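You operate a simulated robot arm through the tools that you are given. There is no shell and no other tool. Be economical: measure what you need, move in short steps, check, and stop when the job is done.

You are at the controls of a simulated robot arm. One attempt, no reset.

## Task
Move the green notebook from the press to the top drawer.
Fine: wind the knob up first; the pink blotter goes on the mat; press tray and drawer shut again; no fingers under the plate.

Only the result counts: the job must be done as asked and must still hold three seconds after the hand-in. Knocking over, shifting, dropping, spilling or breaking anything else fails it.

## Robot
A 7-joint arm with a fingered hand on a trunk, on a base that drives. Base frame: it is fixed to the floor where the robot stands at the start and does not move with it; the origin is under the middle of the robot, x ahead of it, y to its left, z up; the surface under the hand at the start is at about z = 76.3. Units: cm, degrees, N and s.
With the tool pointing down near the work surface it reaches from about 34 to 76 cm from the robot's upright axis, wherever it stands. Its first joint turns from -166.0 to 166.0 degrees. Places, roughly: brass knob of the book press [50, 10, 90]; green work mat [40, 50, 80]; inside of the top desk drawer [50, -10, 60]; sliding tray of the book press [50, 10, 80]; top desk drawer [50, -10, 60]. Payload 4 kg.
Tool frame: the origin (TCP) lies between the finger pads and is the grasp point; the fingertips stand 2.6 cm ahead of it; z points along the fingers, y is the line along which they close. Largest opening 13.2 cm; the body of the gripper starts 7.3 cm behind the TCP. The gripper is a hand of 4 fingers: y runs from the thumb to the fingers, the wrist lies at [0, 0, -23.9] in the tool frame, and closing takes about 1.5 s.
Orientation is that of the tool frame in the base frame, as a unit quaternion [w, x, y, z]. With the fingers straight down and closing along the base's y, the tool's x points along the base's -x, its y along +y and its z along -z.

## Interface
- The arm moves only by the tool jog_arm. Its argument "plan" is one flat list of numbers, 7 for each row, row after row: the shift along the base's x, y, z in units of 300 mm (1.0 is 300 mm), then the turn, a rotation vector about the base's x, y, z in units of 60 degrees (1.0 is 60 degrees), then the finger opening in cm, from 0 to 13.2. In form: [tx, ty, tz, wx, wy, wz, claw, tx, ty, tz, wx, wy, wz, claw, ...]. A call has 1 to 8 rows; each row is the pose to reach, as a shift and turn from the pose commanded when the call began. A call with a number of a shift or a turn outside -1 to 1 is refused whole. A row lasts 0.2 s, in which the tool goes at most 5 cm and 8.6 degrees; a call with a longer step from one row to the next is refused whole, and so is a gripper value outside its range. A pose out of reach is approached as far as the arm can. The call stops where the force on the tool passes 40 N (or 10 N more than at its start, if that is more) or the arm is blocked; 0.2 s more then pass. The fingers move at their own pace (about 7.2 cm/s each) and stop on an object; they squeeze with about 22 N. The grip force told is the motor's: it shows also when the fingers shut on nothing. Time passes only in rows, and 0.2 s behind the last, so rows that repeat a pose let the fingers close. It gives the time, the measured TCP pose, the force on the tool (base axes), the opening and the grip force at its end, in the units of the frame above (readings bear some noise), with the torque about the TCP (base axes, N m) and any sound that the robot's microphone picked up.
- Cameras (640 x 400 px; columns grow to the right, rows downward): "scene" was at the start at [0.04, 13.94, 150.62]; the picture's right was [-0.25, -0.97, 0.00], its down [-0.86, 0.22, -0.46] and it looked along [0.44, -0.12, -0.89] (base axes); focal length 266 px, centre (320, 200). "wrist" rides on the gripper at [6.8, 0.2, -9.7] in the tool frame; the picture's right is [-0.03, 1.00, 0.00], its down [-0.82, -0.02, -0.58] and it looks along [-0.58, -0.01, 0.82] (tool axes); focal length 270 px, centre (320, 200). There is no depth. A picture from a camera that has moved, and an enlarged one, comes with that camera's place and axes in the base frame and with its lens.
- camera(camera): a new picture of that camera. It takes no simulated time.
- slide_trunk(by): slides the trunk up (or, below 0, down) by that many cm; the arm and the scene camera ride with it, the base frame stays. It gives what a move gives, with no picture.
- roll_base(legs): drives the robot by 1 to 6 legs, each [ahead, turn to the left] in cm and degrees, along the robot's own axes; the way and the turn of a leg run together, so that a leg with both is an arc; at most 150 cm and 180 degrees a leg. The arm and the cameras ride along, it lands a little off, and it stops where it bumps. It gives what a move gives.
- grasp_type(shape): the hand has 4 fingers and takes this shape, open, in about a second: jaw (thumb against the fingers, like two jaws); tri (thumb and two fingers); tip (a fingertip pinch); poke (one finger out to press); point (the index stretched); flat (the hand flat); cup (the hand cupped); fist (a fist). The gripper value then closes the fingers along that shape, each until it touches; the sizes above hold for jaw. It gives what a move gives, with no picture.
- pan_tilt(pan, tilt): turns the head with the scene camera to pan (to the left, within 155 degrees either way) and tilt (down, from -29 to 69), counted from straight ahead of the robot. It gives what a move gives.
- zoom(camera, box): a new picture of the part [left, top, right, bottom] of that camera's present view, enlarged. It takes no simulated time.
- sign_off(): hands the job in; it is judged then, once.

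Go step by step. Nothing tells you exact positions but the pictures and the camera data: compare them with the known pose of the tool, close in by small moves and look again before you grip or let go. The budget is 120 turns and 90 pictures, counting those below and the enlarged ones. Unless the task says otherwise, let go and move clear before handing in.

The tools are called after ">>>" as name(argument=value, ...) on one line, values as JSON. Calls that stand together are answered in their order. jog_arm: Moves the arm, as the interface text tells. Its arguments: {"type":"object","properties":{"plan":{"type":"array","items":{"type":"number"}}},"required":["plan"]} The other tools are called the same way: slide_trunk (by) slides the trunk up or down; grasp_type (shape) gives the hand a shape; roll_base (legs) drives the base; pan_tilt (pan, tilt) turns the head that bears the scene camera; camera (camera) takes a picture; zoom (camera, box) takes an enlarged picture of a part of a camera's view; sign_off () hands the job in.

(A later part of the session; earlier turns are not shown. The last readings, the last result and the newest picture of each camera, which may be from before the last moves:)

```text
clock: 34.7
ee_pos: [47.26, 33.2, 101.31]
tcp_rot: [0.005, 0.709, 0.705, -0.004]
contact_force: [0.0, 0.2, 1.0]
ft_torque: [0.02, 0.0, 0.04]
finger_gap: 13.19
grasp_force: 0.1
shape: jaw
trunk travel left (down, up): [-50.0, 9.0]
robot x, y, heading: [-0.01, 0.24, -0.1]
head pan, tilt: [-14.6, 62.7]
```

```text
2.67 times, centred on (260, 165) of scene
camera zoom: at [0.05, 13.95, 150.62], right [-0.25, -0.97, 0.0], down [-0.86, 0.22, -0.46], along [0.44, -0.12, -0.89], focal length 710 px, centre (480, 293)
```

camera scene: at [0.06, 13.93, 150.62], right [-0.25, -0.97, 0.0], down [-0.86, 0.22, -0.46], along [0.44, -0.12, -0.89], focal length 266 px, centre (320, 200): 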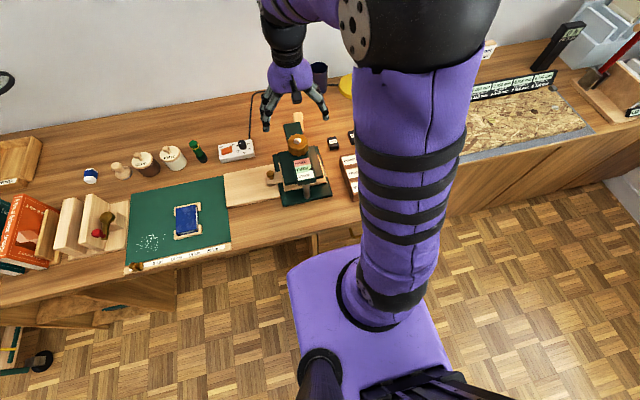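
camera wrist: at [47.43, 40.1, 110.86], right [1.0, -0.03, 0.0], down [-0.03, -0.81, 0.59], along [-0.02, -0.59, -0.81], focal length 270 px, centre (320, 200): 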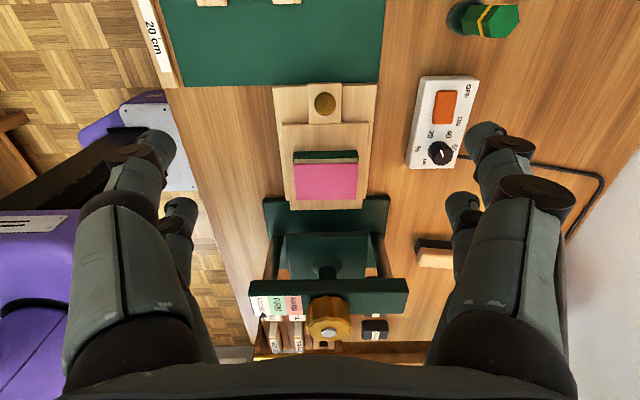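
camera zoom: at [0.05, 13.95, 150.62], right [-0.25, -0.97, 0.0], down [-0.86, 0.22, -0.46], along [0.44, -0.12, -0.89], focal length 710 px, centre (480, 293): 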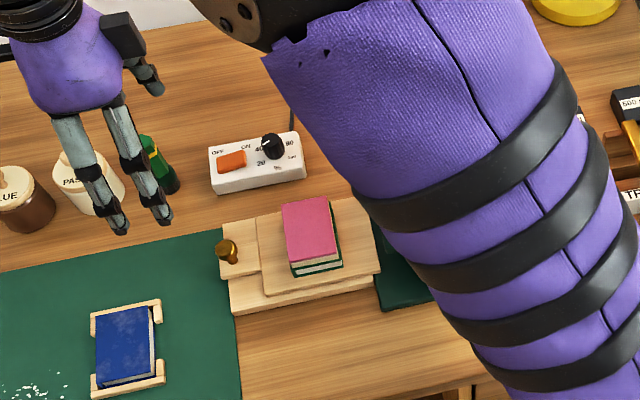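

The stack stands clear of the plate on the tray. I zoom in to see the layers' thickness.

>>> zoom(camera="scene", box=[230, 135, 280, 175])

>>> zoom(camera="wrist", box=[270, 75, 390, 215])

```text
10.00 times, centred on (255, 155) of scene
camera zoom: at [0.05, 13.95, 150.62], right [-0.25, -0.97, 0.0], down [-0.86, 0.22, -0.46], along [0.44, -0.12, -0.89], focal length 2662 px, centre (970, 650)
```

zoom: 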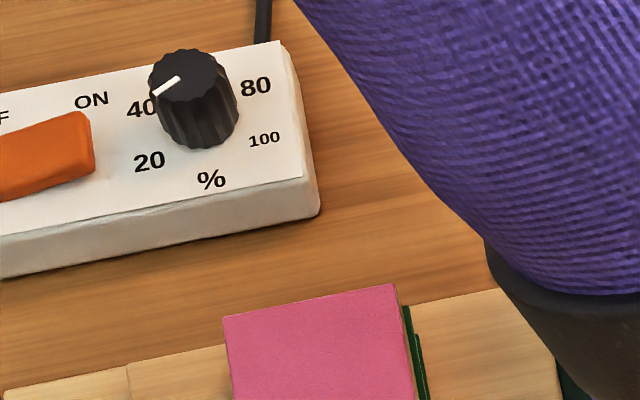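

```text
2.86 times, centred on (330, 145) of wrist
camera zoom: at [47.43, 40.1, 110.86], right [1.0, -0.03, 0.0], down [-0.03, -0.81, 0.59], along [-0.02, -0.59, -0.81], focal length 772 px, centre (291, 357)
```

zoom: 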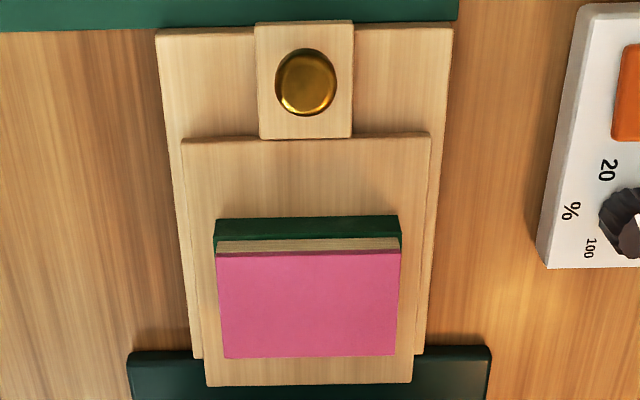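

>>> zoom(camera="scene", box=[264, 160, 314, 205])

>>> zoom(camera="wrist", box=[285, 140, 365, 205])

```text
8.89 times, centred on (289, 182) of scene
camera zoom: at [0.05, 13.95, 150.62], right [-0.25, -0.97, 0.0], down [-0.86, 0.22, -0.46], along [0.44, -0.12, -0.89], focal length 2366 px, centre (596, 356)
```

zoom: 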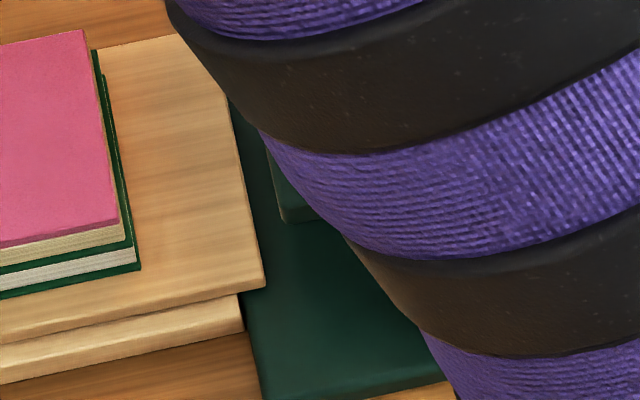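

```text
6.15 times, centred on (325, 172) of wrist
camera zoom: at [47.43, 40.1, 110.86], right [1.0, -0.03, 0.0], down [-0.03, -0.81, 0.59], along [-0.02, -0.59, -0.81], focal length 1663 px, centre (289, 369)
```

zoom: 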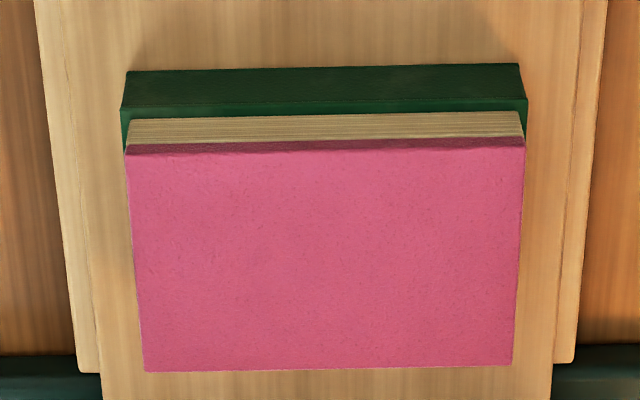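

Stack layout: green notebook (z≈78.2–79.7, spine toward +y) with the pink-topped cream blotter pad on it (x 43.5–51.6, y 18.5–23.8, top z≈81). I turn the hand back to close along y and move above the blotter.

>>> jog_arm(plan=[0, -0.06, 0, 0, 0, 0.14, 13, 0, -0.12, 0, 0, 0, 0.28, 13, 0, -0.18, 0, 0, 0, 0.42, 13, 0, -0.24, 0, 0, 0, 0.56, 13, 0, -0.3, 0, 0, 0, 0.7, 12, 0, -0.36, 0, 0, 0, 0.84, 11, 0.01, -0.4, 0, 0, 0, 0.98, 10])

>>> jog_arm(plan=[0, 0, 0, 0, 0, 0.14, 8, 0, 0, 0, 0, 0, 0.28, 8, 0, 0, -0.1, 0, 0, 0.42, 8, 0, 0, -0.2, 0, 0, 0.53, 8, 0, 0, -0.35, 0, 0, 0.53, 8, 0, 0, -0.45, 0, 0, 0.53, 8, 0, 0, -0.45, 0, 0, 0.53, 8])

>>> camera(camera="wrist")

```text
clock: 36.3
ee_pos: [47.65, 21.16, 101.36]
tcp_rot: [0.006, 0.27, 0.963, -0.001]
contact_force: [0.7, 0.5, 0.1]
ft_torque: [0.0, -0.01, -0.03]
finger_gap: 10.04
grasp_force: 0.0
shape: jaw
trunk travel left (down, up): [-50.0, 9.0]
robot x, y, heading: [-0.22, -0.62, 0.0]
head pan, tilt: [-14.6, 62.7]
```

```text
clock: 37.9
ee_pos: [47.57, 21.08, 87.8]
tcp_rot: [0.006, -0.002, 1.0, 0.0]
contact_force: [0.2, 0.0, 0.3]
ft_torque: [0.0, 0.0, 0.0]
finger_gap: 8.05
grasp_force: 0.0
shape: jaw
trunk travel left (down, up): [-50.0, 9.0]
robot x, y, heading: [0.27, -0.11, -0.2]
head pan, tilt: [-14.6, 62.7]
```

```text
47 pictures are left
camera wrist: at [40.73, 21.14, 97.31], right [0.02, 1.0, 0.0], down [0.81, -0.02, 0.59], along [0.59, -0.01, -0.81], focal length 270 px, centre (320, 200)
```

wrist: 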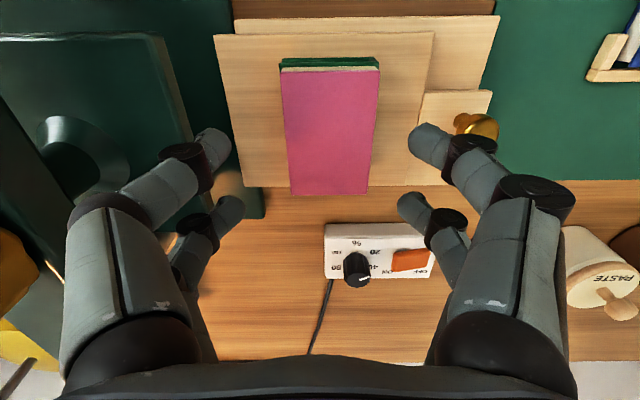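

Blotter centre appears at y≈21.65; I shift +0.55 in y and lower to TCP z≈83.2.

>>> jog_arm(plan=[0.005, 0.018, -0.05, 0, 0, 0, 8, 0.005, 0.018, -0.1, 0, 0, 0, 8, 0.005, 0.018, -0.153, 0, 0, 0, 8, 0.005, 0.018, -0.153, 0, 0, 0, 8])

>>> camera(camera="wrist")

>>> zoom(camera="scene", box=[220, 110, 320, 190])

```text
clock: 38.9
ee_pos: [47.74, 21.78, 83.21]
tcp_rot: [0.006, -0.003, 1.0, 0.0]
contact_force: [0.7, 0.8, 0.3]
ft_torque: [-0.01, 0.0, 0.0]
finger_gap: 8.04
grasp_force: 0.1
shape: jaw
trunk travel left (down, up): [-50.0, 9.0]
robot x, y, heading: [0.03, 0.08, -0.1]
head pan, tilt: [-14.6, 62.7]
```

```text
46 pictures are left
camera wrist: at [40.76, 21.77, 92.78], right [0.02, 1.0, 0.0], down [0.81, -0.02, 0.59], along [0.59, -0.01, -0.81], focal length 270 px, centre (320, 200)
```

wrist: 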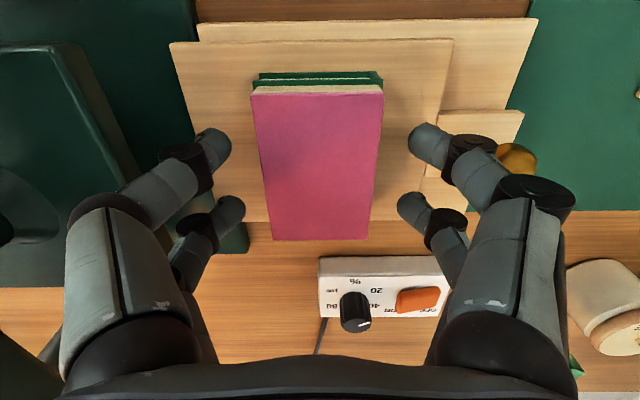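

```text
5.00 times, centred on (270, 150) of scene
camera zoom: at [0.07, 13.95, 150.62], right [-0.25, -0.97, 0.0], down [-0.86, 0.22, -0.46], along [0.44, -0.12, -0.89], focal length 1331 px, centre (570, 450)
```

zoom: 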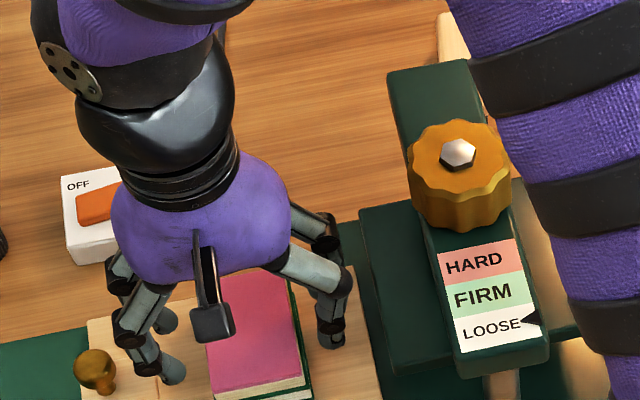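

Centred over the blotter with fingers well off the plate. Closing.

>>> jog_arm(plan=[0, 0, 0, 0, 0, 0, 6.5, 0, 0, 0, 0, 0, 0, 5, 0, 0, 0, 0, 0, 0, 4, 0, 0, 0, 0, 0, 0, 4, 0, 0, 0, 0, 0, 0, 4])

>>> camera(camera="wrist")

```text
clock: 40.1
ee_pos: [47.66, 21.7, 83.26]
tcp_rot: [0.006, -0.003, 1.0, 0.0]
contact_force: [0.6, 0.3, -0.5]
ft_torque: [0.02, 0.0, 0.01]
finger_gap: 4.72
grasp_force: 22.2
shape: jaw
trunk travel left (down, up): [-50.0, 9.0]
robot x, y, heading: [-0.01, 0.31, 0.0]
head pan, tilt: [-14.6, 62.7]
```

```text
44 pictures are left
camera wrist: at [40.76, 21.77, 92.8], right [0.02, 1.0, 0.0], down [0.81, -0.02, 0.59], along [0.59, -0.01, -0.81], focal length 270 px, centre (320, 200)
```

wrist: 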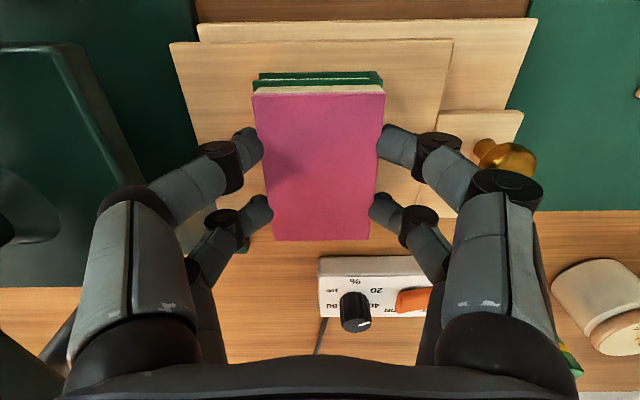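

The fingers hold the blotter. I lift slowly 3 cm and check the notebook stays.

>>> jog_arm(plan=[0, 0, 0.02, 0, 0, 0, 4, 0, 0, 0.04, 0, 0, 0, 4, 0, 0, 0.07, 0, 0, 0, 4, 0, 0, 0.1, 0, 0, 0, 4])

>>> camera(camera="wrist")

>>> zoom(camera="scene", box=[220, 110, 320, 190])

```text
clock: 41.1
ee_pos: [47.81, 21.68, 86.25]
tcp_rot: [0.006, -0.003, 1.0, 0.0]
contact_force: [-0.2, 0.3, -0.5]
ft_torque: [0.0, 0.0, 0.0]
finger_gap: 4.73
grasp_force: 21.9
shape: jaw
trunk travel left (down, up): [-50.0, 9.0]
robot x, y, heading: [-0.01, 0.31, -0.3]
head pan, tilt: [-14.6, 62.7]
```

```text
43 pictures are left
camera wrist: at [40.87, 21.73, 95.85], right [0.02, 1.0, 0.0], down [0.81, -0.02, 0.59], along [0.59, -0.01, -0.81], focal length 270 px, centre (320, 200)
```

wrist: 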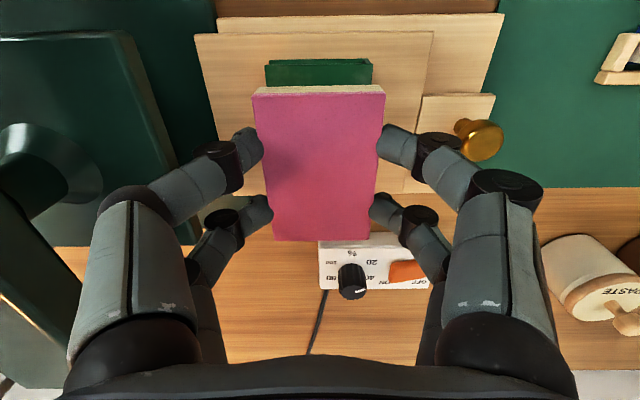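

```text
5.00 times, centred on (270, 150) of scene
camera zoom: at [0.05, 13.94, 150.62], right [-0.25, -0.97, 0.0], down [-0.86, 0.22, -0.46], along [0.44, -0.12, -0.89], focal length 1331 px, centre (570, 450)
```

zoom: 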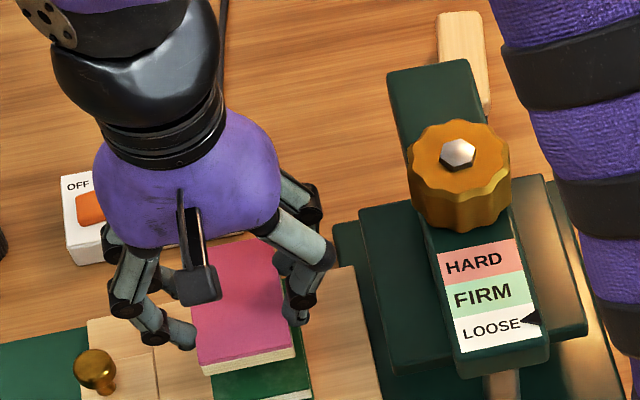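

The blotter came away alone; the notebook stayed. I lift and carry it toward the free back part of the mat near (46.5, 53).

>>> jog_arm(plan=[0, 0, 0.15, 0, 0, 0, 4, 0, 0.05, 0.28, 0, 0, 0, 4, 0, 0.2, 0.3, 0, 0, 0, 4, -0.01, 0.35, 0.3, 0, 0, 0, 4, -0.02, 0.5, 0.3, 0, 0, 0, 4, -0.03, 0.65, 0.3, 0, 0, 0, 4, -0.04, 0.8, 0.3, 0, 0, 0, 4, -0.04, 0.9, 0.3, 0, 0, 0, 4])

>>> jog_arm(plan=[0, 0.08, 0, 0, 0, 0, 4, 0, 0.16, 0, 0, 0, 0, 4, 0, 0.16, 0, 0, 0, 0, 4])

>>> camera(camera="wrist")

>>> camera(camera="scene")

```text
clock: 42.9
ee_pos: [46.76, 48.86, 95.13]
tcp_rot: [0.006, -0.002, 1.0, 0.0]
contact_force: [0.2, -0.4, -0.9]
ft_torque: [0.02, -0.03, -0.01]
finger_gap: 4.7
grasp_force: 22.1
shape: jaw
trunk travel left (down, up): [-50.0, 9.0]
robot x, y, heading: [-0.33, 0.12, -0.1]
head pan, tilt: [-14.6, 62.7]
```

```text
clock: 43.7
ee_pos: [46.63, 53.57, 95.16]
tcp_rot: [0.006, -0.003, 1.0, 0.0]
contact_force: [0.0, 0.1, 0.0]
ft_torque: [-0.04, -0.02, 0.0]
finger_gap: 4.72
grasp_force: 21.7
shape: jaw
trunk travel left (down, up): [-50.0, 9.0]
robot x, y, heading: [-0.17, 0.29, 0.1]
head pan, tilt: [-14.6, 62.7]
```

```text
41 pictures are left
camera wrist: at [39.7, 53.66, 104.73], right [0.02, 1.0, 0.0], down [0.81, -0.02, 0.59], along [0.59, -0.01, -0.81], focal length 270 px, centre (320, 200)
```

wrist: 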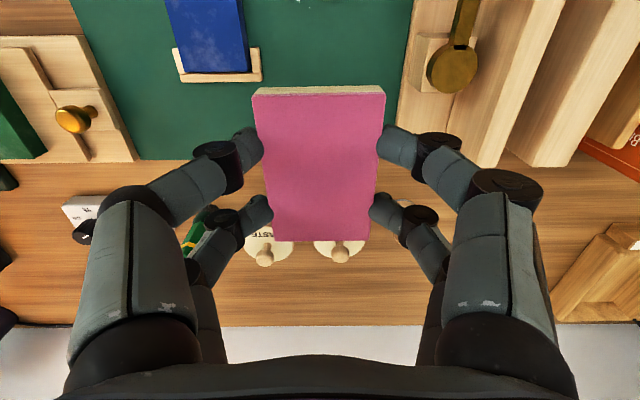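

```text
40 pictures are left
camera scene: at [0.06, 13.99, 150.62], right [-0.25, -0.97, 0.0], down [-0.86, 0.22, -0.46], along [0.44, -0.12, -0.89], focal length 266 px, centre (320, 200)
```

scene: 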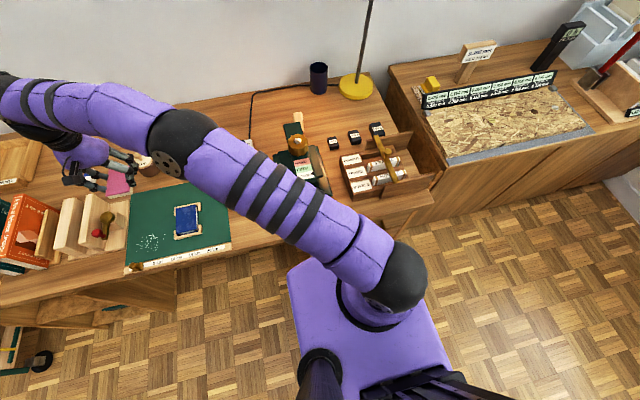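

There's free mat here (holder ends y≈48, wood stand starts y≈61.5). I lower with a small +0.7 cm y shift, easing down near contact.

>>> jog_arm(plan=[0, 0.012, -0.15, 0, 0, 0, 4, 0, 0.024, -0.3, 0, 0, 0, 4, 0, 0.024, -0.4, 0, 0, 0, 4, 0, 0.024, -0.45, 0, 0, 0, 4, 0, 0.024, -0.47, 0, 0, 0, 4, 0, 0.024, -0.48, 0, 0, 0, 4, 0, 0.024, -0.485, 0, 0, 0, 4])

>>> zoom(camera="wrist", box=[150, 20, 470, 270])

>>> zoom(camera="scene", box=[60, 130, 220, 260])

```text
clock: 45.3
ee_pos: [46.59, 54.26, 80.64]
tcp_rot: [0.005, -0.003, 1.0, 0.0]
contact_force: [0.6, 0.2, -0.7]
ft_torque: [0.0, -0.02, -0.02]
finger_gap: 4.73
grasp_force: 21.7
shape: jaw
trunk travel left (down, up): [-50.0, 9.0]
robot x, y, heading: [-0.17, -0.05, 0.2]
head pan, tilt: [-14.6, 62.7]
```

```text
1.60 times, centred on (310, 145) of wrist
camera zoom: at [39.66, 54.32, 90.16], right [0.02, 1.0, 0.0], down [0.81, -0.02, 0.59], along [0.59, -0.01, -0.81], focal length 432 px, centre (336, 288)
```

zoom: 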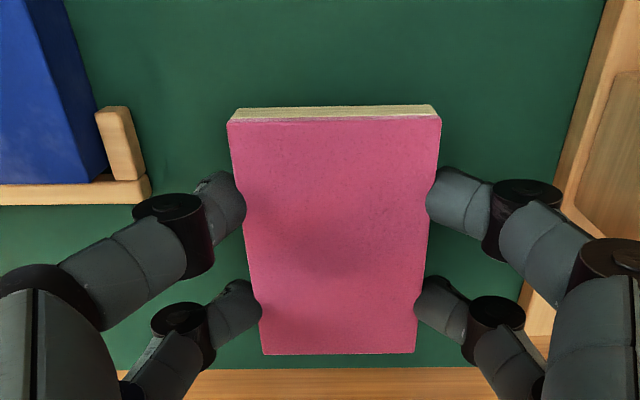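

```text
3.08 times, centred on (140, 195) of scene
camera zoom: at [0.06, 13.96, 150.62], right [-0.25, -0.97, 0.0], down [-0.86, 0.22, -0.46], along [0.44, -0.12, -0.89], focal length 819 px, centre (874, 215)
```

zoom: 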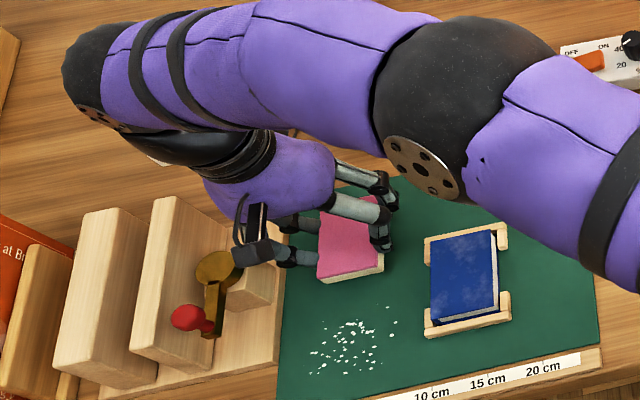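

Clear of the specks and holder. I creep down to contact.

>>> jog_arm(plan=[0, 0, -0.006, 0, 0, 0, 4, 0, 0, -0.012, 0, 0, 0, 4, 0, 0, -0.018, 0, 0, 0, 4, 0, 0, -0.018, 0, 0, 0, 4])

```text
clock: 46.3
ee_pos: [46.72, 54.33, 80.12]
tcp_rot: [0.007, -0.003, 1.0, 0.0]
contact_force: [-0.4, -0.3, -0.2]
ft_torque: [0.0, -0.04, -0.01]
finger_gap: 4.71
grasp_force: 21.6
shape: jaw
trunk travel left (down, up): [-50.0, 9.0]
robot x, y, heading: [0.09, -0.14, 0.0]
head pan, tilt: [-14.6, 62.7]
```

>>> jog_arm(plan=[0, 0, -0.006, 0, 0, 0, 4, 0, 0, -0.012, 0, 0, 0, 4, 0, 0, -0.018, 0, 0, 0, 4, 0, 0, -0.024, 0, 0, 0, 4, 0, 0, -0.024, 0, 0, 0, 4])

>>> zoom(camera="wrist", box=[150, 20, 470, 270])

```text
clock: 47.5
ee_pos: [46.49, 54.24, 79.41]
tcp_rot: [0.007, -0.003, 1.0, 0.0]
contact_force: [1.0, -0.2, -1.4]
ft_torque: [-0.01, 0.03, 0.0]
finger_gap: 4.73
grasp_force: 22.3
shape: jaw
trunk travel left (down, up): [-50.0, 9.0]
robot x, y, heading: [-0.03, -0.03, 0.0]
head pan, tilt: [-14.6, 62.7]
```

```text
1.60 times, centred on (310, 145) of wrist
camera zoom: at [39.67, 54.31, 88.99], right [0.02, 1.0, 0.0], down [0.81, -0.02, 0.59], along [0.59, -0.01, -0.81], focal length 432 px, centre (336, 288)
```

zoom: 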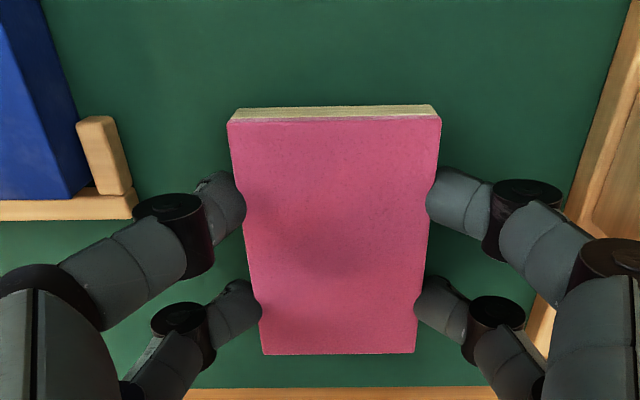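

>>> jog_arm(plan=[0, 0, -0.006, 0, 0, 0, 4, 0, 0, -0.012, 0, 0, 0, 4, 0, 0, -0.018, 0, 0, 0, 4, 0, 0, -0.018, 0, 0, 0, 4])

```text
clock: 48.5
ee_pos: [46.63, 54.23, 78.98]
tcp_rot: [0.007, -0.002, 1.0, 0.003]
contact_force: [-0.3, 1.3, 20.2]
ft_torque: [-0.03, 0.04, 0.0]
finger_gap: 4.77
grasp_force: 21.9
shape: jaw
trunk travel left (down, up): [-50.0, 9.0]
robot x, y, heading: [0.32, 0.36, -0.1]
head pan, tilt: [-14.6, 62.7]
```

Contact felt (20 N). I ease up slightly, open gently and lift away.

>>> jog_arm(plan=[0, 0, 0.012, 0, 0, 0, 4, 0, 0, 0.012, 0, 0, 0, 5.2, 0, 0, 0.012, 0, 0, 0, 6.5, 0, 0, 0.012, 0, 0, 0, 7.5, 0, 0, 0.05, 0, 0, 0, 7.5, 0, 0, 0.2, 0, 0, 0, 8, 0, 0, 0.35, 0, 0, 0, 8, 0, 0, 0.5, 0, 0, 0, 8])

>>> camera(camera="wrist")

```text
clock: 50.3
ee_pos: [46.58, 54.2, 93.91]
tcp_rot: [0.006, -0.003, 1.0, 0.0]
contact_force: [0.5, 0.7, 0.3]
ft_torque: [0.01, -0.02, 0.03]
finger_gap: 7.93
grasp_force: 0.1
shape: jaw
trunk travel left (down, up): [-50.0, 9.0]
robot x, y, heading: [-0.16, -0.35, -0.1]
head pan, tilt: [-14.6, 62.7]
```

```text
36 pictures are left
camera wrist: at [39.59, 54.27, 103.54], right [0.02, 1.0, 0.0], down [0.81, -0.02, 0.59], along [0.59, -0.01, -0.81], focal length 270 px, centre (320, 200)
```

wrist: 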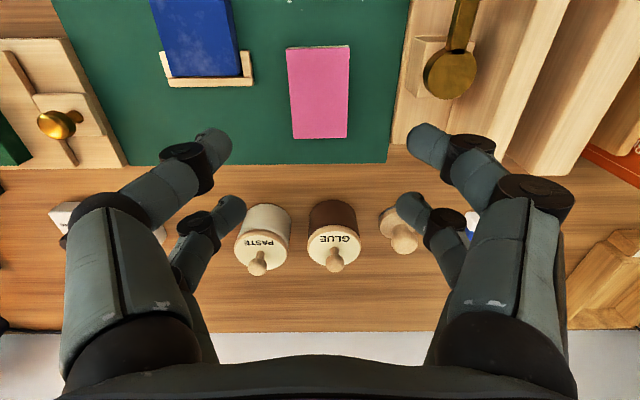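

The blotter rests on the mat. The drawer would open into where the base stands, so I'll reposition: tuck the arm, back off, and move to the left to about (−20, 37), from where notebook, tray and drawer are all in reach.

>>> jog_arm(plan=[0, 0, 0.15, 0, 0, 0, 9, 0, 0, 0.3, 0, 0, 0, 9, 0, 0, 0.45, 0, 0, 0, 9, -0.05, -0.12, 0.55, 0, 0, 0, 9, -0.1, -0.25, 0.6, 0, 0, 0, 9, -0.15, -0.38, 0.65, 0, 0, 0, 9, -0.2, -0.51, 0.7, 0, 0, 0, 9, -0.25, -0.64, 0.75, 0, 0, 0, 9])

>>> jog_arm(plan=[-0.05, -0.13, 0, 0, 0, 0, 9, -0.1, -0.25, 0, 0, 0, 0, 9, -0.12, -0.38, 0.05, 0, 0, 0, 9, -0.12, -0.48, 0.05, 0, 0, 0, 9])

>>> roll_base(legs=[[-20, 0], [0, 90], [37, 0], [0, -90]])

>>> pan_tilt(pan=-35, tilt=55)

>>> camera(camera="scene")

```text
clock: 52.1
ee_pos: [39.09, 34.96, 116.63]
tcp_rot: [0.007, -0.002, 1.0, 0.001]
contact_force: [-0.2, 0.4, 0.4]
ft_torque: [-0.02, 0.0, 0.01]
finger_gap: 8.98
grasp_force: 0.0
shape: jaw
out of reach, approached as far as the arm can: row 2, 3
trunk travel left (down, up): [-50.0, 9.0]
robot x, y, heading: [0.0, -0.21, 0.0]
head pan, tilt: [-14.6, 62.7]
```

```text
clock: 53.1
ee_pos: [35.19, 20.55, 117.82]
tcp_rot: [0.005, -0.003, 1.0, 0.0]
contact_force: [-0.9, 0.0, 0.9]
ft_torque: [0.02, 0.02, 0.02]
finger_gap: 8.97
grasp_force: 0.0
shape: jaw
trunk travel left (down, up): [-50.0, 9.0]
robot x, y, heading: [0.24, 0.21, 0.1]
head pan, tilt: [-14.6, 62.7]
```

```text
clock: 65.0
ee_pos: [14.4, 59.91, 117.81]
tcp_rot: [0.006, -0.02, 1.0, 0.0]
contact_force: [0.7, -0.1, 0.4]
ft_torque: [0.02, -0.03, -0.02]
finger_gap: 8.95
grasp_force: 0.0
shape: jaw
trunk travel left (down, up): [-50.0, 9.0]
robot x, y, heading: [-19.83, 37.95, 2.3]
head pan, tilt: [-14.6, 62.7]
```

```text
clock: 65.9
ee_pos: [14.55, 59.92, 117.95]
tcp_rot: [0.006, -0.022, 1.0, 0.0]
contact_force: [0.2, 0.2, -0.3]
ft_torque: [0.04, 0.03, 0.02]
finger_gap: 8.98
grasp_force: 0.0
shape: jaw
trunk travel left (down, up): [-50.0, 9.0]
robot x, y, heading: [-20.49, 37.72, 2.3]
head pan, tilt: [-35.0, 55.0]
```

```text
35 pictures are left
camera scene: at [-20.53, 49.32, 151.53], right [-0.54, -0.84, 0.0], down [-0.69, 0.44, -0.57], along [0.48, -0.31, -0.82], focal length 266 px, centre (320, 200)
```

scene: 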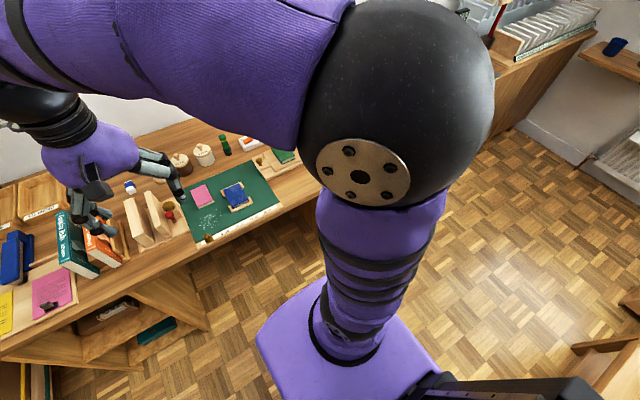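

The robot is at about (−20.5, 37.8). I bring the hand round to face the drawer at (8, −10) so the wrist camera can see its handle.

>>> jog_arm(plan=[0.03, -0.14, -0.02, 0, 0, 0, 9, 0.06, -0.28, -0.05, 0, 0, 0, 9, 0.09, -0.42, -0.08, 0, 0, 0, 9, 0.12, -0.56, -0.11, 0, 0, 0, 9, 0.15, -0.7, -0.14, 0, 0, 0, 9, 0.18, -0.84, -0.17, 0, 0, 0, 9, 0.2, -0.98, -0.2, 0, 0, 0, 9])

>>> jog_arm(plan=[-0.03, -0.14, 0, 0, 0, 0, 9, -0.06, -0.28, -0.0, 0, 0, 0, 9, -0.09, -0.42, -0.0, 0, 0, 0, 9, -0.14, -0.56, -0.0, 0, 0, 0, 9, -0.2, -0.7, -0.0, 0, 0, 0, 9, -0.26, -0.84, -0.0, 0, 0, 0, 9, -0.32, -0.98, -0.0, 0, 0, 0, 9])

>>> jog_arm(plan=[-0.04, -0.12, -0.1, 0, 0, 0, 9, -0.08, -0.24, -0.2, 0, 0, 0, 9, -0.1, -0.34, -0.3, 0, 0, 0, 9, -0.1, -0.34, -0.4, 0, 0, 0, 9, -0.1, -0.34, -0.5, 0, 0, 0, 9, -0.1, -0.34, -0.6, 0, 0, 0, 9])

>>> camera(camera="wrist")

>>> camera(camera="scene")

```text
clock: 67.5
ee_pos: [20.62, 30.25, 111.79]
tcp_rot: [0.005, -0.022, 1.0, 0.0]
contact_force: [-0.2, -0.2, 0.4]
ft_torque: [-0.04, -0.02, -0.02]
finger_gap: 8.96
grasp_force: 0.0
shape: jaw
trunk travel left (down, up): [-50.0, 9.0]
robot x, y, heading: [-19.93, 37.76, 1.7]
head pan, tilt: [-35.0, 55.0]
```

```text
clock: 69.1
ee_pos: [11.03, 1.02, 111.82]
tcp_rot: [0.007, -0.021, 1.0, 0.0]
contact_force: [0.3, -0.5, -0.3]
ft_torque: [0.01, -0.02, 0.01]
finger_gap: 8.97
grasp_force: 0.1
shape: jaw
trunk travel left (down, up): [-50.0, 9.0]
robot x, y, heading: [-19.96, 37.86, 2.5]
head pan, tilt: [-35.0, 55.0]
```

```text
clock: 70.5
ee_pos: [7.99, -9.24, 93.88]
tcp_rot: [0.006, -0.021, 1.0, 0.001]
contact_force: [-0.3, -1.5, -0.3]
ft_torque: [0.01, 0.03, 0.02]
finger_gap: 8.95
grasp_force: 0.2
shape: jaw
trunk travel left (down, up): [-50.0, 9.0]
robot x, y, heading: [-19.94, 37.83, 2.1]
head pan, tilt: [-35.0, 55.0]
```

```text
34 pictures are left
camera wrist: at [1.1, -9.42, 103.43], right [-0.02, 1.0, 0.0], down [0.81, 0.01, 0.59], along [0.59, 0.01, -0.81], focal length 270 px, centre (320, 200)
```

wrist: 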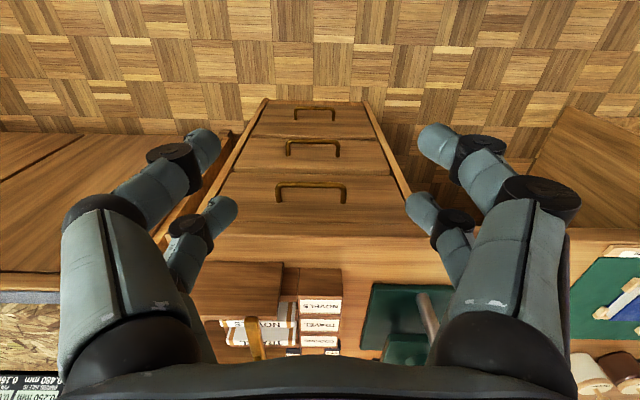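

```text
33 pictures are left
camera scene: at [-20.53, 49.29, 151.54], right [-0.54, -0.84, 0.0], down [-0.69, 0.44, -0.57], along [0.48, -0.31, -0.82], focal length 266 px, centre (320, 200)
```

scene: 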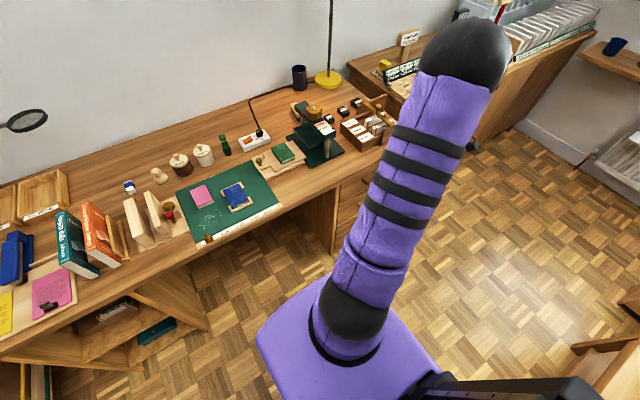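

The wrist view shows the pedestal's three drawers; the top handle bar is at about x≈24.8, y −16…−5, z≈67. I lower the trunk and pitch the hand to point horizontally at it.

>>> slide_trunk(by=-20)

>>> jog_arm(plan=[0, 0, 0.02, 0, -0.14, 0, 9, 0, 0, 0.04, 0, -0.28, 0, 9, 0, 0, 0.05, 0, -0.42, 0, 9, 0, 0, 0.05, 0, -0.56, 0, 9, 0, 0, 0.05, 0, -0.7, 0, 9, 0, 0, 0.05, 0, -0.84, 0, 9, 0, 0, 0.05, 0, -0.98, 0, 9])

>>> jog_arm(plan=[0, 0, 0, 0, -0.14, 0, 9, 0, 0, 0, 0, -0.28, 0, 9, 0, 0, 0, 0, -0.42, 0, 9, 0, 0, 0, 0, -0.52, 0, 9])

>>> camera(camera="wrist")

```text
clock: 72.6
ee_pos: [8.03, -9.12, 73.97]
tcp_rot: [0.006, -0.021, 1.0, 0.001]
contact_force: [0.7, 0.1, -0.1]
ft_torque: [-0.01, 0.0, 0.02]
finger_gap: 8.97
grasp_force: 0.0
shape: jaw
trunk travel left (down, up): [-30.0, 29.0]
robot x, y, heading: [-19.88, 38.06, 2.1]
head pan, tilt: [-35.0, 55.0]
```

```text
clock: 74.2
ee_pos: [7.95, -9.14, 75.61]
tcp_rot: [0.497, -0.019, 0.868, -0.011]
contact_force: [0.0, 0.3, -0.1]
ft_torque: [0.0, 0.05, 0.0]
finger_gap: 8.95
grasp_force: 0.0
shape: jaw
trunk travel left (down, up): [-30.0, 29.0]
robot x, y, heading: [-19.86, 37.57, 2.3]
head pan, tilt: [-35.0, 55.0]
```

```text
clock: 75.2
ee_pos: [8.44, -9.34, 75.31]
tcp_rot: [0.709, -0.016, 0.705, -0.013]
contact_force: [-0.3, 0.5, 0.3]
ft_torque: [0.01, 0.01, 0.01]
finger_gap: 8.95
grasp_force: 0.2
shape: jaw
trunk travel left (down, up): [-30.0, 29.0]
robot x, y, heading: [-20.41, 37.66, 2.0]
head pan, tilt: [-35.0, 55.0]
```

```text
32 pictures are left
camera wrist: at [-1.21, -9.66, 68.24], right [0.0, 1.0, -0.01], down [-0.58, 0.01, 0.81], along [0.81, 0.01, 0.58], focal length 270 px, centre (320, 200)
```

wrist: 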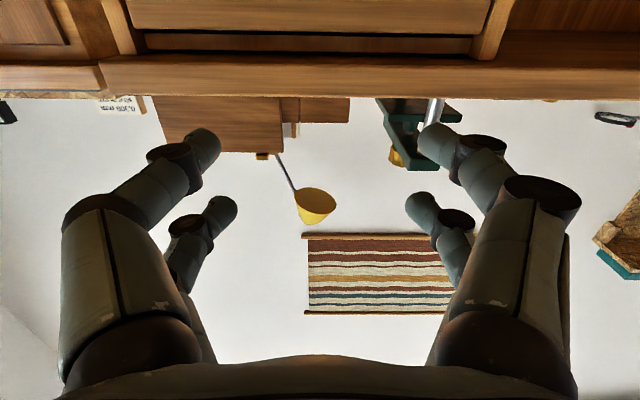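

Horizontal pose reached. Now roll +90° so the fingers close vertically, while lowering to handle height.

>>> jog_arm(plan=[0, 0, -0.05, 0.14, 0, 0, 9, 0, 0, -0.1, 0.28, 0, 0, 9, 0, 0, -0.15, 0.42, 0, 0, 9, 0, 0, -0.2, 0.56, 0, 0, 9, 0, 0, -0.25, 0.7, 0, 0, 9, 0, 0, -0.27, 0.84, 0, 0, 9, 0, -0.04, -0.27, 0.98, 0, 0, 9])

>>> jog_arm(plan=[0, 0, 0, 0.14, 0, 0, 8, 0, 0, 0, 0.28, 0, 0, 7, 0, 0, 0, 0.42, 0, 0, 7, 0, 0, 0, 0.51, 0, 0, 7])

>>> camera(camera="wrist")

>>> camera(camera="scene")

```text
clock: 76.8
ee_pos: [7.89, -10.51, 67.39]
tcp_rot: [0.627, 0.337, 0.619, 0.332]
contact_force: [0.3, -0.1, 0.1]
ft_torque: [0.0, -0.01, 0.0]
finger_gap: 8.98
grasp_force: 0.0
shape: jaw
trunk travel left (down, up): [-30.0, 29.0]
robot x, y, heading: [-19.94, 38.02, 2.0]
head pan, tilt: [-35.0, 55.0]
```

```text
clock: 77.8
ee_pos: [8.06, -10.36, 67.42]
tcp_rot: [0.515, 0.491, 0.51, 0.484]
contact_force: [0.0, 0.2, 0.2]
ft_torque: [-0.02, 0.02, -0.02]
finger_gap: 7.06
grasp_force: 0.0
shape: jaw
trunk travel left (down, up): [-30.0, 29.0]
robot x, y, heading: [-19.73, 37.48, 2.5]
head pan, tilt: [-35.0, 55.0]
```

```text
31 pictures are left
camera wrist: at [-1.51, -3.58, 67.12], right [0.0, 0.03, 1.0], down [-0.59, -0.81, 0.02], along [0.81, -0.59, 0.02], focal length 270 px, centre (320, 200)
```

wrist: 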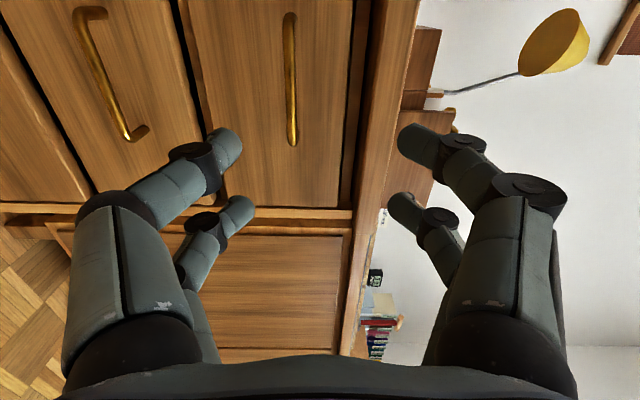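

```text
30 pictures are left
camera scene: at [-20.55, 49.3, 131.54], right [-0.54, -0.84, 0.0], down [-0.69, 0.44, -0.57], along [0.48, -0.31, -0.82], focal length 266 px, centre (320, 200)
```

scene: 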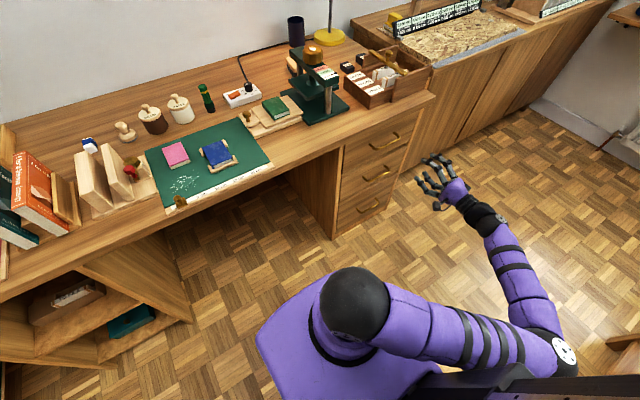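

From this view the bar is at z≈64.6, x≈25–26, y centre ≈ −10. I lower, advance to x≈18, and recheck.

>>> jog_arm(plan=[0.1, 0, -0.05, 0, 0, 0, 7, 0.22, 0, -0.093, 0, 0, 0, 7, 0.33, 0.0, -0.093, 0, 0, 0, 7, 0.33, 0.0, -0.093, 0, 0, 0, 7])

>>> camera(camera="wrist")

```text
clock: 78.8
ee_pos: [17.95, -10.54, 64.45]
tcp_rot: [0.516, 0.489, 0.51, 0.484]
contact_force: [-0.6, 0.2, -0.3]
ft_torque: [0.03, -0.01, 0.02]
finger_gap: 7.01
grasp_force: 0.1
shape: jaw
trunk travel left (down, up): [-30.0, 29.0]
robot x, y, heading: [-19.87, 37.85, 2.2]
head pan, tilt: [-35.0, 55.0]
```

```text
29 pictures are left
camera wrist: at [8.4, -3.7, 64.26], right [0.0, 0.03, 1.0], down [-0.59, -0.81, 0.02], along [0.81, -0.59, 0.02], focal length 270 px, centre (320, 200)
```

wrist: 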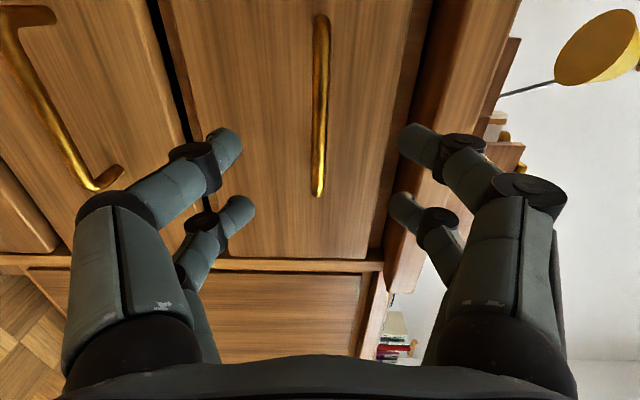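

The bar is centred between the fingers at z≈64.5, x≈25.7. I advance to x≈25.2 and close on it.

>>> jog_arm(plan=[0.1, 0.01, 0, 0, 0, 0, 6, 0.2, 0.015, 0, 0, 0, 0, 5.5, 0.24, 0.018, 0, 0, 0, 0, 5, 0.24, 0.018, 0, 0, 0, 0, 3, 0.24, 0.018, 0, 0, 0, 0, 1, 0.24, 0.018, 0, 0, 0, 0, 0, 0.24, 0.018, 0, 0, 0, 0, 0])

>>> camera(camera="wrist")

```text
clock: 80.4
ee_pos: [25.15, -9.86, 64.58]
tcp_rot: [0.516, 0.49, 0.509, 0.484]
contact_force: [0.1, 0.5, 0.0]
ft_torque: [-0.03, 0.02, -0.04]
finger_gap: 0.01
grasp_force: 22.1
shape: jaw
trunk travel left (down, up): [-30.0, 29.0]
robot x, y, heading: [-20.2, 37.6, 2.2]
head pan, tilt: [-35.0, 55.0]
```

```text
28 pictures are left
camera wrist: at [15.58, -3.05, 64.32], right [0.0, 0.03, 1.0], down [-0.59, -0.81, 0.02], along [0.81, -0.59, 0.02], focal length 270 px, centre (320, 200)
```

wrist: 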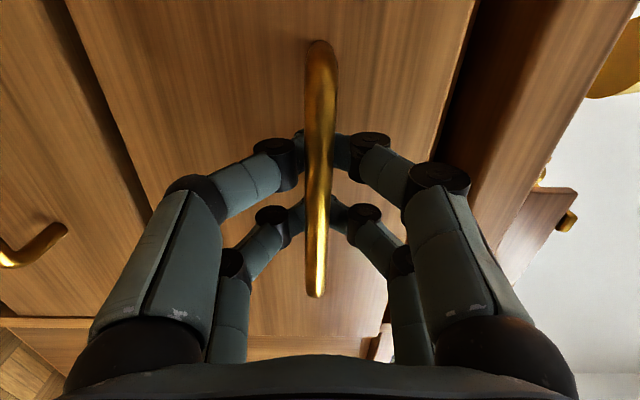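

The fingers are hooked behind the bar. I pull the drawer out along −x.

>>> jog_arm(plan=[-0.04, 0, 0, 0, 0, 0, 0, -0.1, 0, 0, 0, 0, 0, 0, -0.18, 0, 0, 0, 0, 0, 0, -0.26, 0, 0, 0, 0, 0, 0, -0.34, 0, 0, 0, 0, 0, 0, -0.42, 0, 0, 0, 0, 0, 0, -0.5, 0, 0, 0, 0, 0, 0])

>>> camera(camera="scene")

```text
clock: 82.0
ee_pos: [10.19, -9.83, 64.52]
tcp_rot: [0.516, 0.489, 0.51, 0.483]
contact_force: [-0.1, 0.3, 0.0]
ft_torque: [0.01, -0.02, -0.01]
finger_gap: 0.0
grasp_force: 21.6
shape: jaw
trunk travel left (down, up): [-30.0, 29.0]
robot x, y, heading: [-19.92, 37.79, 2.2]
head pan, tilt: [-35.0, 55.0]
```

```text
27 pictures are left
camera scene: at [-20.53, 49.29, 131.54], right [-0.54, -0.84, 0.0], down [-0.69, 0.44, -0.57], along [0.48, -0.31, -0.82], focal length 266 px, centre (320, 200)
```

scene: 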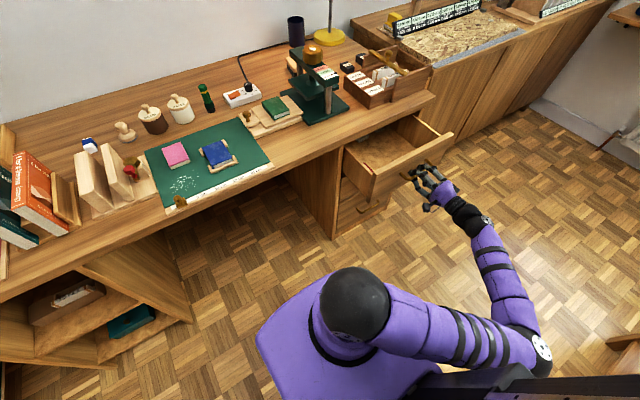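

The drawer opens and is empty. I pull 7 cm more, watching for the stop.

>>> jog_arm(plan=[-0.06, 0, 0, 0, 0, 0, 0, -0.12, 0, 0, 0, 0, 0, 0, -0.18, 0, 0, 0, 0, 0, 0, -0.24, 0, 0, 0, 0, 0, 0, -0.24, 0, 0, 0, 0, 0, 0])

>>> zoom(camera="scene", box=[280, 90, 480, 240])

```text
clock: 83.2
ee_pos: [4.72, -9.98, 63.43]
tcp_rot: [0.506, 0.49, 0.511, 0.492]
contact_force: [2.5, 5.5, 9.8]
ft_torque: [-0.01, 0.05, -0.04]
finger_gap: 0.0
grasp_force: 22.1
shape: jaw
trunk travel left (down, up): [-30.0, 29.0]
robot x, y, heading: [-19.83, 38.11, 2.3]
head pan, tilt: [-35.0, 55.0]
```

```text
2.67 times, centred on (380, 165) of scene
camera zoom: at [-19.23, 47.54, 131.58], right [-0.54, -0.84, -0.01], down [-0.69, 0.45, -0.56], along [0.47, -0.3, -0.83], focal length 710 px, centre (160, 293)
```

zoom: 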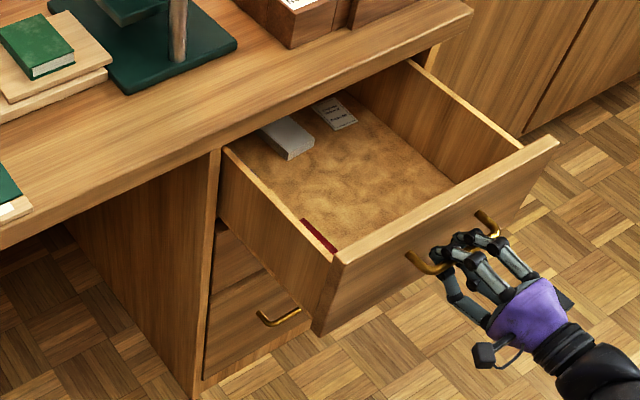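

The drawer is open about 20 cm, with only a few small items in it. I relax, release the bar, back off and raise the trunk.

>>> jog_arm(plan=[0.01, 0, 0.03, 0, 0, 0, 0, 0.01, 0, 0.03, 0, 0, 0, 3, 0.01, 0, 0.03, 0, 0, 0, 6, 0.01, 0, 0.03, 0, 0, 0, 7, -0.12, 0, 0.03, 0, 0, 0, 7, -0.25, 0, 0.03, 0, 0, 0, 7, -0.35, 0, 0.03, 0, 0, 0, 7])

>>> slide_trunk(by=20)

>>> camera(camera="scene")

```text
clock: 84.9
ee_pos: [0.81, -8.75, 64.44]
tcp_rot: [0.475, 0.45, 0.537, 0.532]
contact_force: [0.3, -0.4, -0.5]
ft_torque: [-0.02, 0.03, 0.02]
finger_gap: 6.96
grasp_force: 0.1
shape: jaw
trunk travel left (down, up): [-30.0, 29.0]
robot x, y, heading: [-20.08, 38.05, 2.3]
head pan, tilt: [-35.0, 55.0]
stopped in row 7: the arm was blocked; the commanded pose is now the measured one
```

```text
clock: 87.1
ee_pos: [-0.56, -8.24, 85.3]
tcp_rot: [0.483, 0.449, 0.537, 0.525]
contact_force: [-0.1, 0.0, -0.4]
ft_torque: [0.0, -0.02, 0.04]
finger_gap: 6.98
grasp_force: 0.2
shape: jaw
trunk travel left (down, up): [-50.0, 9.0]
robot x, y, heading: [-19.82, 37.62, 2.1]
head pan, tilt: [-35.0, 55.0]
```

```text
25 pictures are left
camera scene: at [-20.56, 49.32, 151.59], right [-0.54, -0.84, 0.0], down [-0.69, 0.44, -0.57], along [0.48, -0.31, -0.82], focal length 266 px, centre (320, 200)
```

scene: 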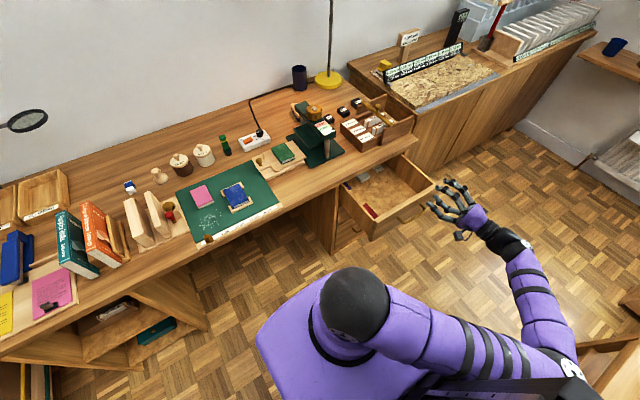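

Drawer stays open. I now rotate the hand back to pointing down while raising it, then head for the notebook.

>>> jog_arm(plan=[0, 0, 0.06, -0.085, 0.078, 0.073, 9, 0, 0, 0.12, -0.171, 0.157, 0.146, 9, 0, 0.02, 0.18, -0.256, 0.235, 0.219, 9, 0.02, 0.04, 0.24, -0.341, 0.314, 0.291, 9, 0.05, 0.06, 0.3, -0.426, 0.392, 0.364, 9, 0.1, 0.08, 0.35, -0.512, 0.471, 0.437, 9, 0.15, 0.1, 0.4, -0.597, 0.549, 0.51, 9])

>>> jog_arm(plan=[0.06, 0.06, 0.05, -0.085, 0.078, 0.073, 9, 0.12, 0.12, 0.1, -0.171, 0.157, 0.146, 9, 0.18, 0.18, 0.15, -0.256, 0.235, 0.219, 9, 0.24, 0.24, 0.2, -0.341, 0.314, 0.291, 9, 0.3, 0.3, 0.25, -0.426, 0.392, 0.364, 9, 0.36, 0.36, 0.3, -0.512, 0.471, 0.437, 9, 0.42, 0.42, 0.3, -0.597, 0.549, 0.51, 9])

```text
clock: 88.7
ee_pos: [4.0, -5.25, 97.33]
tcp_rot: [0.275, 0.257, 0.877, 0.298]
contact_force: [-0.5, -0.5, -0.2]
ft_torque: [0.01, -0.01, -0.03]
finger_gap: 8.97
grasp_force: 0.1
shape: jaw
trunk travel left (down, up): [-50.0, 9.0]
robot x, y, heading: [-20.0, 37.9, 2.3]
head pan, tilt: [-35.0, 55.0]
```

```text
clock: 90.3
ee_pos: [16.65, 7.31, 106.21]
tcp_rot: [0.0, 0.0, 1.0, -0.001]
contact_force: [0.1, -0.1, -0.1]
ft_torque: [0.0, 0.0, -0.01]
finger_gap: 8.99
grasp_force: 0.0
shape: jaw
trunk travel left (down, up): [-50.0, 9.0]
robot x, y, heading: [-19.88, 37.59, 2.3]
head pan, tilt: [-35.0, 55.0]
```

Hand points down again. Now move over the notebook.

>>> jog_arm(plan=[0.12, 0.06, 0, 0, 0, 0, 9, 0.24, 0.12, 0, 0, 0, 0, 9, 0.38, 0.19, 0, 0, 0, 0, 9, 0.52, 0.26, 0, 0, 0, 0, 9, 0.66, 0.33, -0.05, 0, 0, 0, 9, 0.8, 0.4, -0.15, 0, 0, 0, 9, 0.9, 0.45, -0.25, 0, 0, 0, 9, 0.98, 0.48, -0.35, 0, 0, 0, 9])

>>> jog_arm(plan=[0.04, 0, -0.1, 0, 0, 0, 8, 0.05, 0, -0.22, 0, 0, 0, 8, 0.05, 0, -0.27, 0, 0, 0, 8, 0.05, 0, -0.27, 0, 0, 0, 8])

>>> camera(camera="wrist")

```text
refused: row 6 steps farther than a row can; nothing moved
```

```text
clock: 91.3
ee_pos: [18.11, 7.33, 98.11]
tcp_rot: [0.0, 0.0, 1.0, 0.001]
contact_force: [0.8, 0.9, 0.3]
ft_torque: [0.0, 0.01, 0.02]
finger_gap: 8.03
grasp_force: 0.0
shape: jaw
trunk travel left (down, up): [-50.0, 9.0]
robot x, y, heading: [-20.11, 37.95, 1.9]
head pan, tilt: [-35.0, 55.0]
```

```text
24 pictures are left
camera wrist: at [11.25, 7.31, 107.62], right [0.03, 1.0, 0.0], down [0.82, -0.02, 0.58], along [0.58, -0.02, -0.82], focal length 270 px, centre (320, 200)
```

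wrist: 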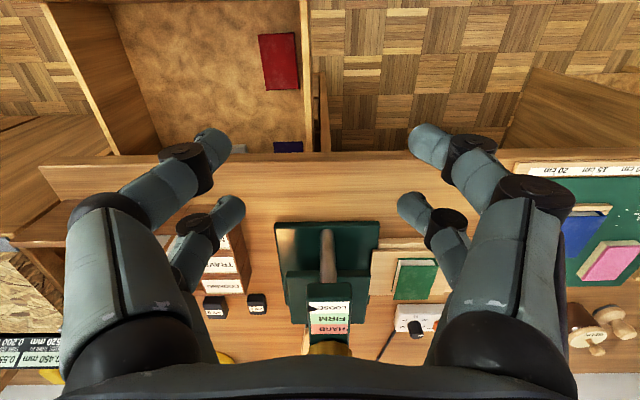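

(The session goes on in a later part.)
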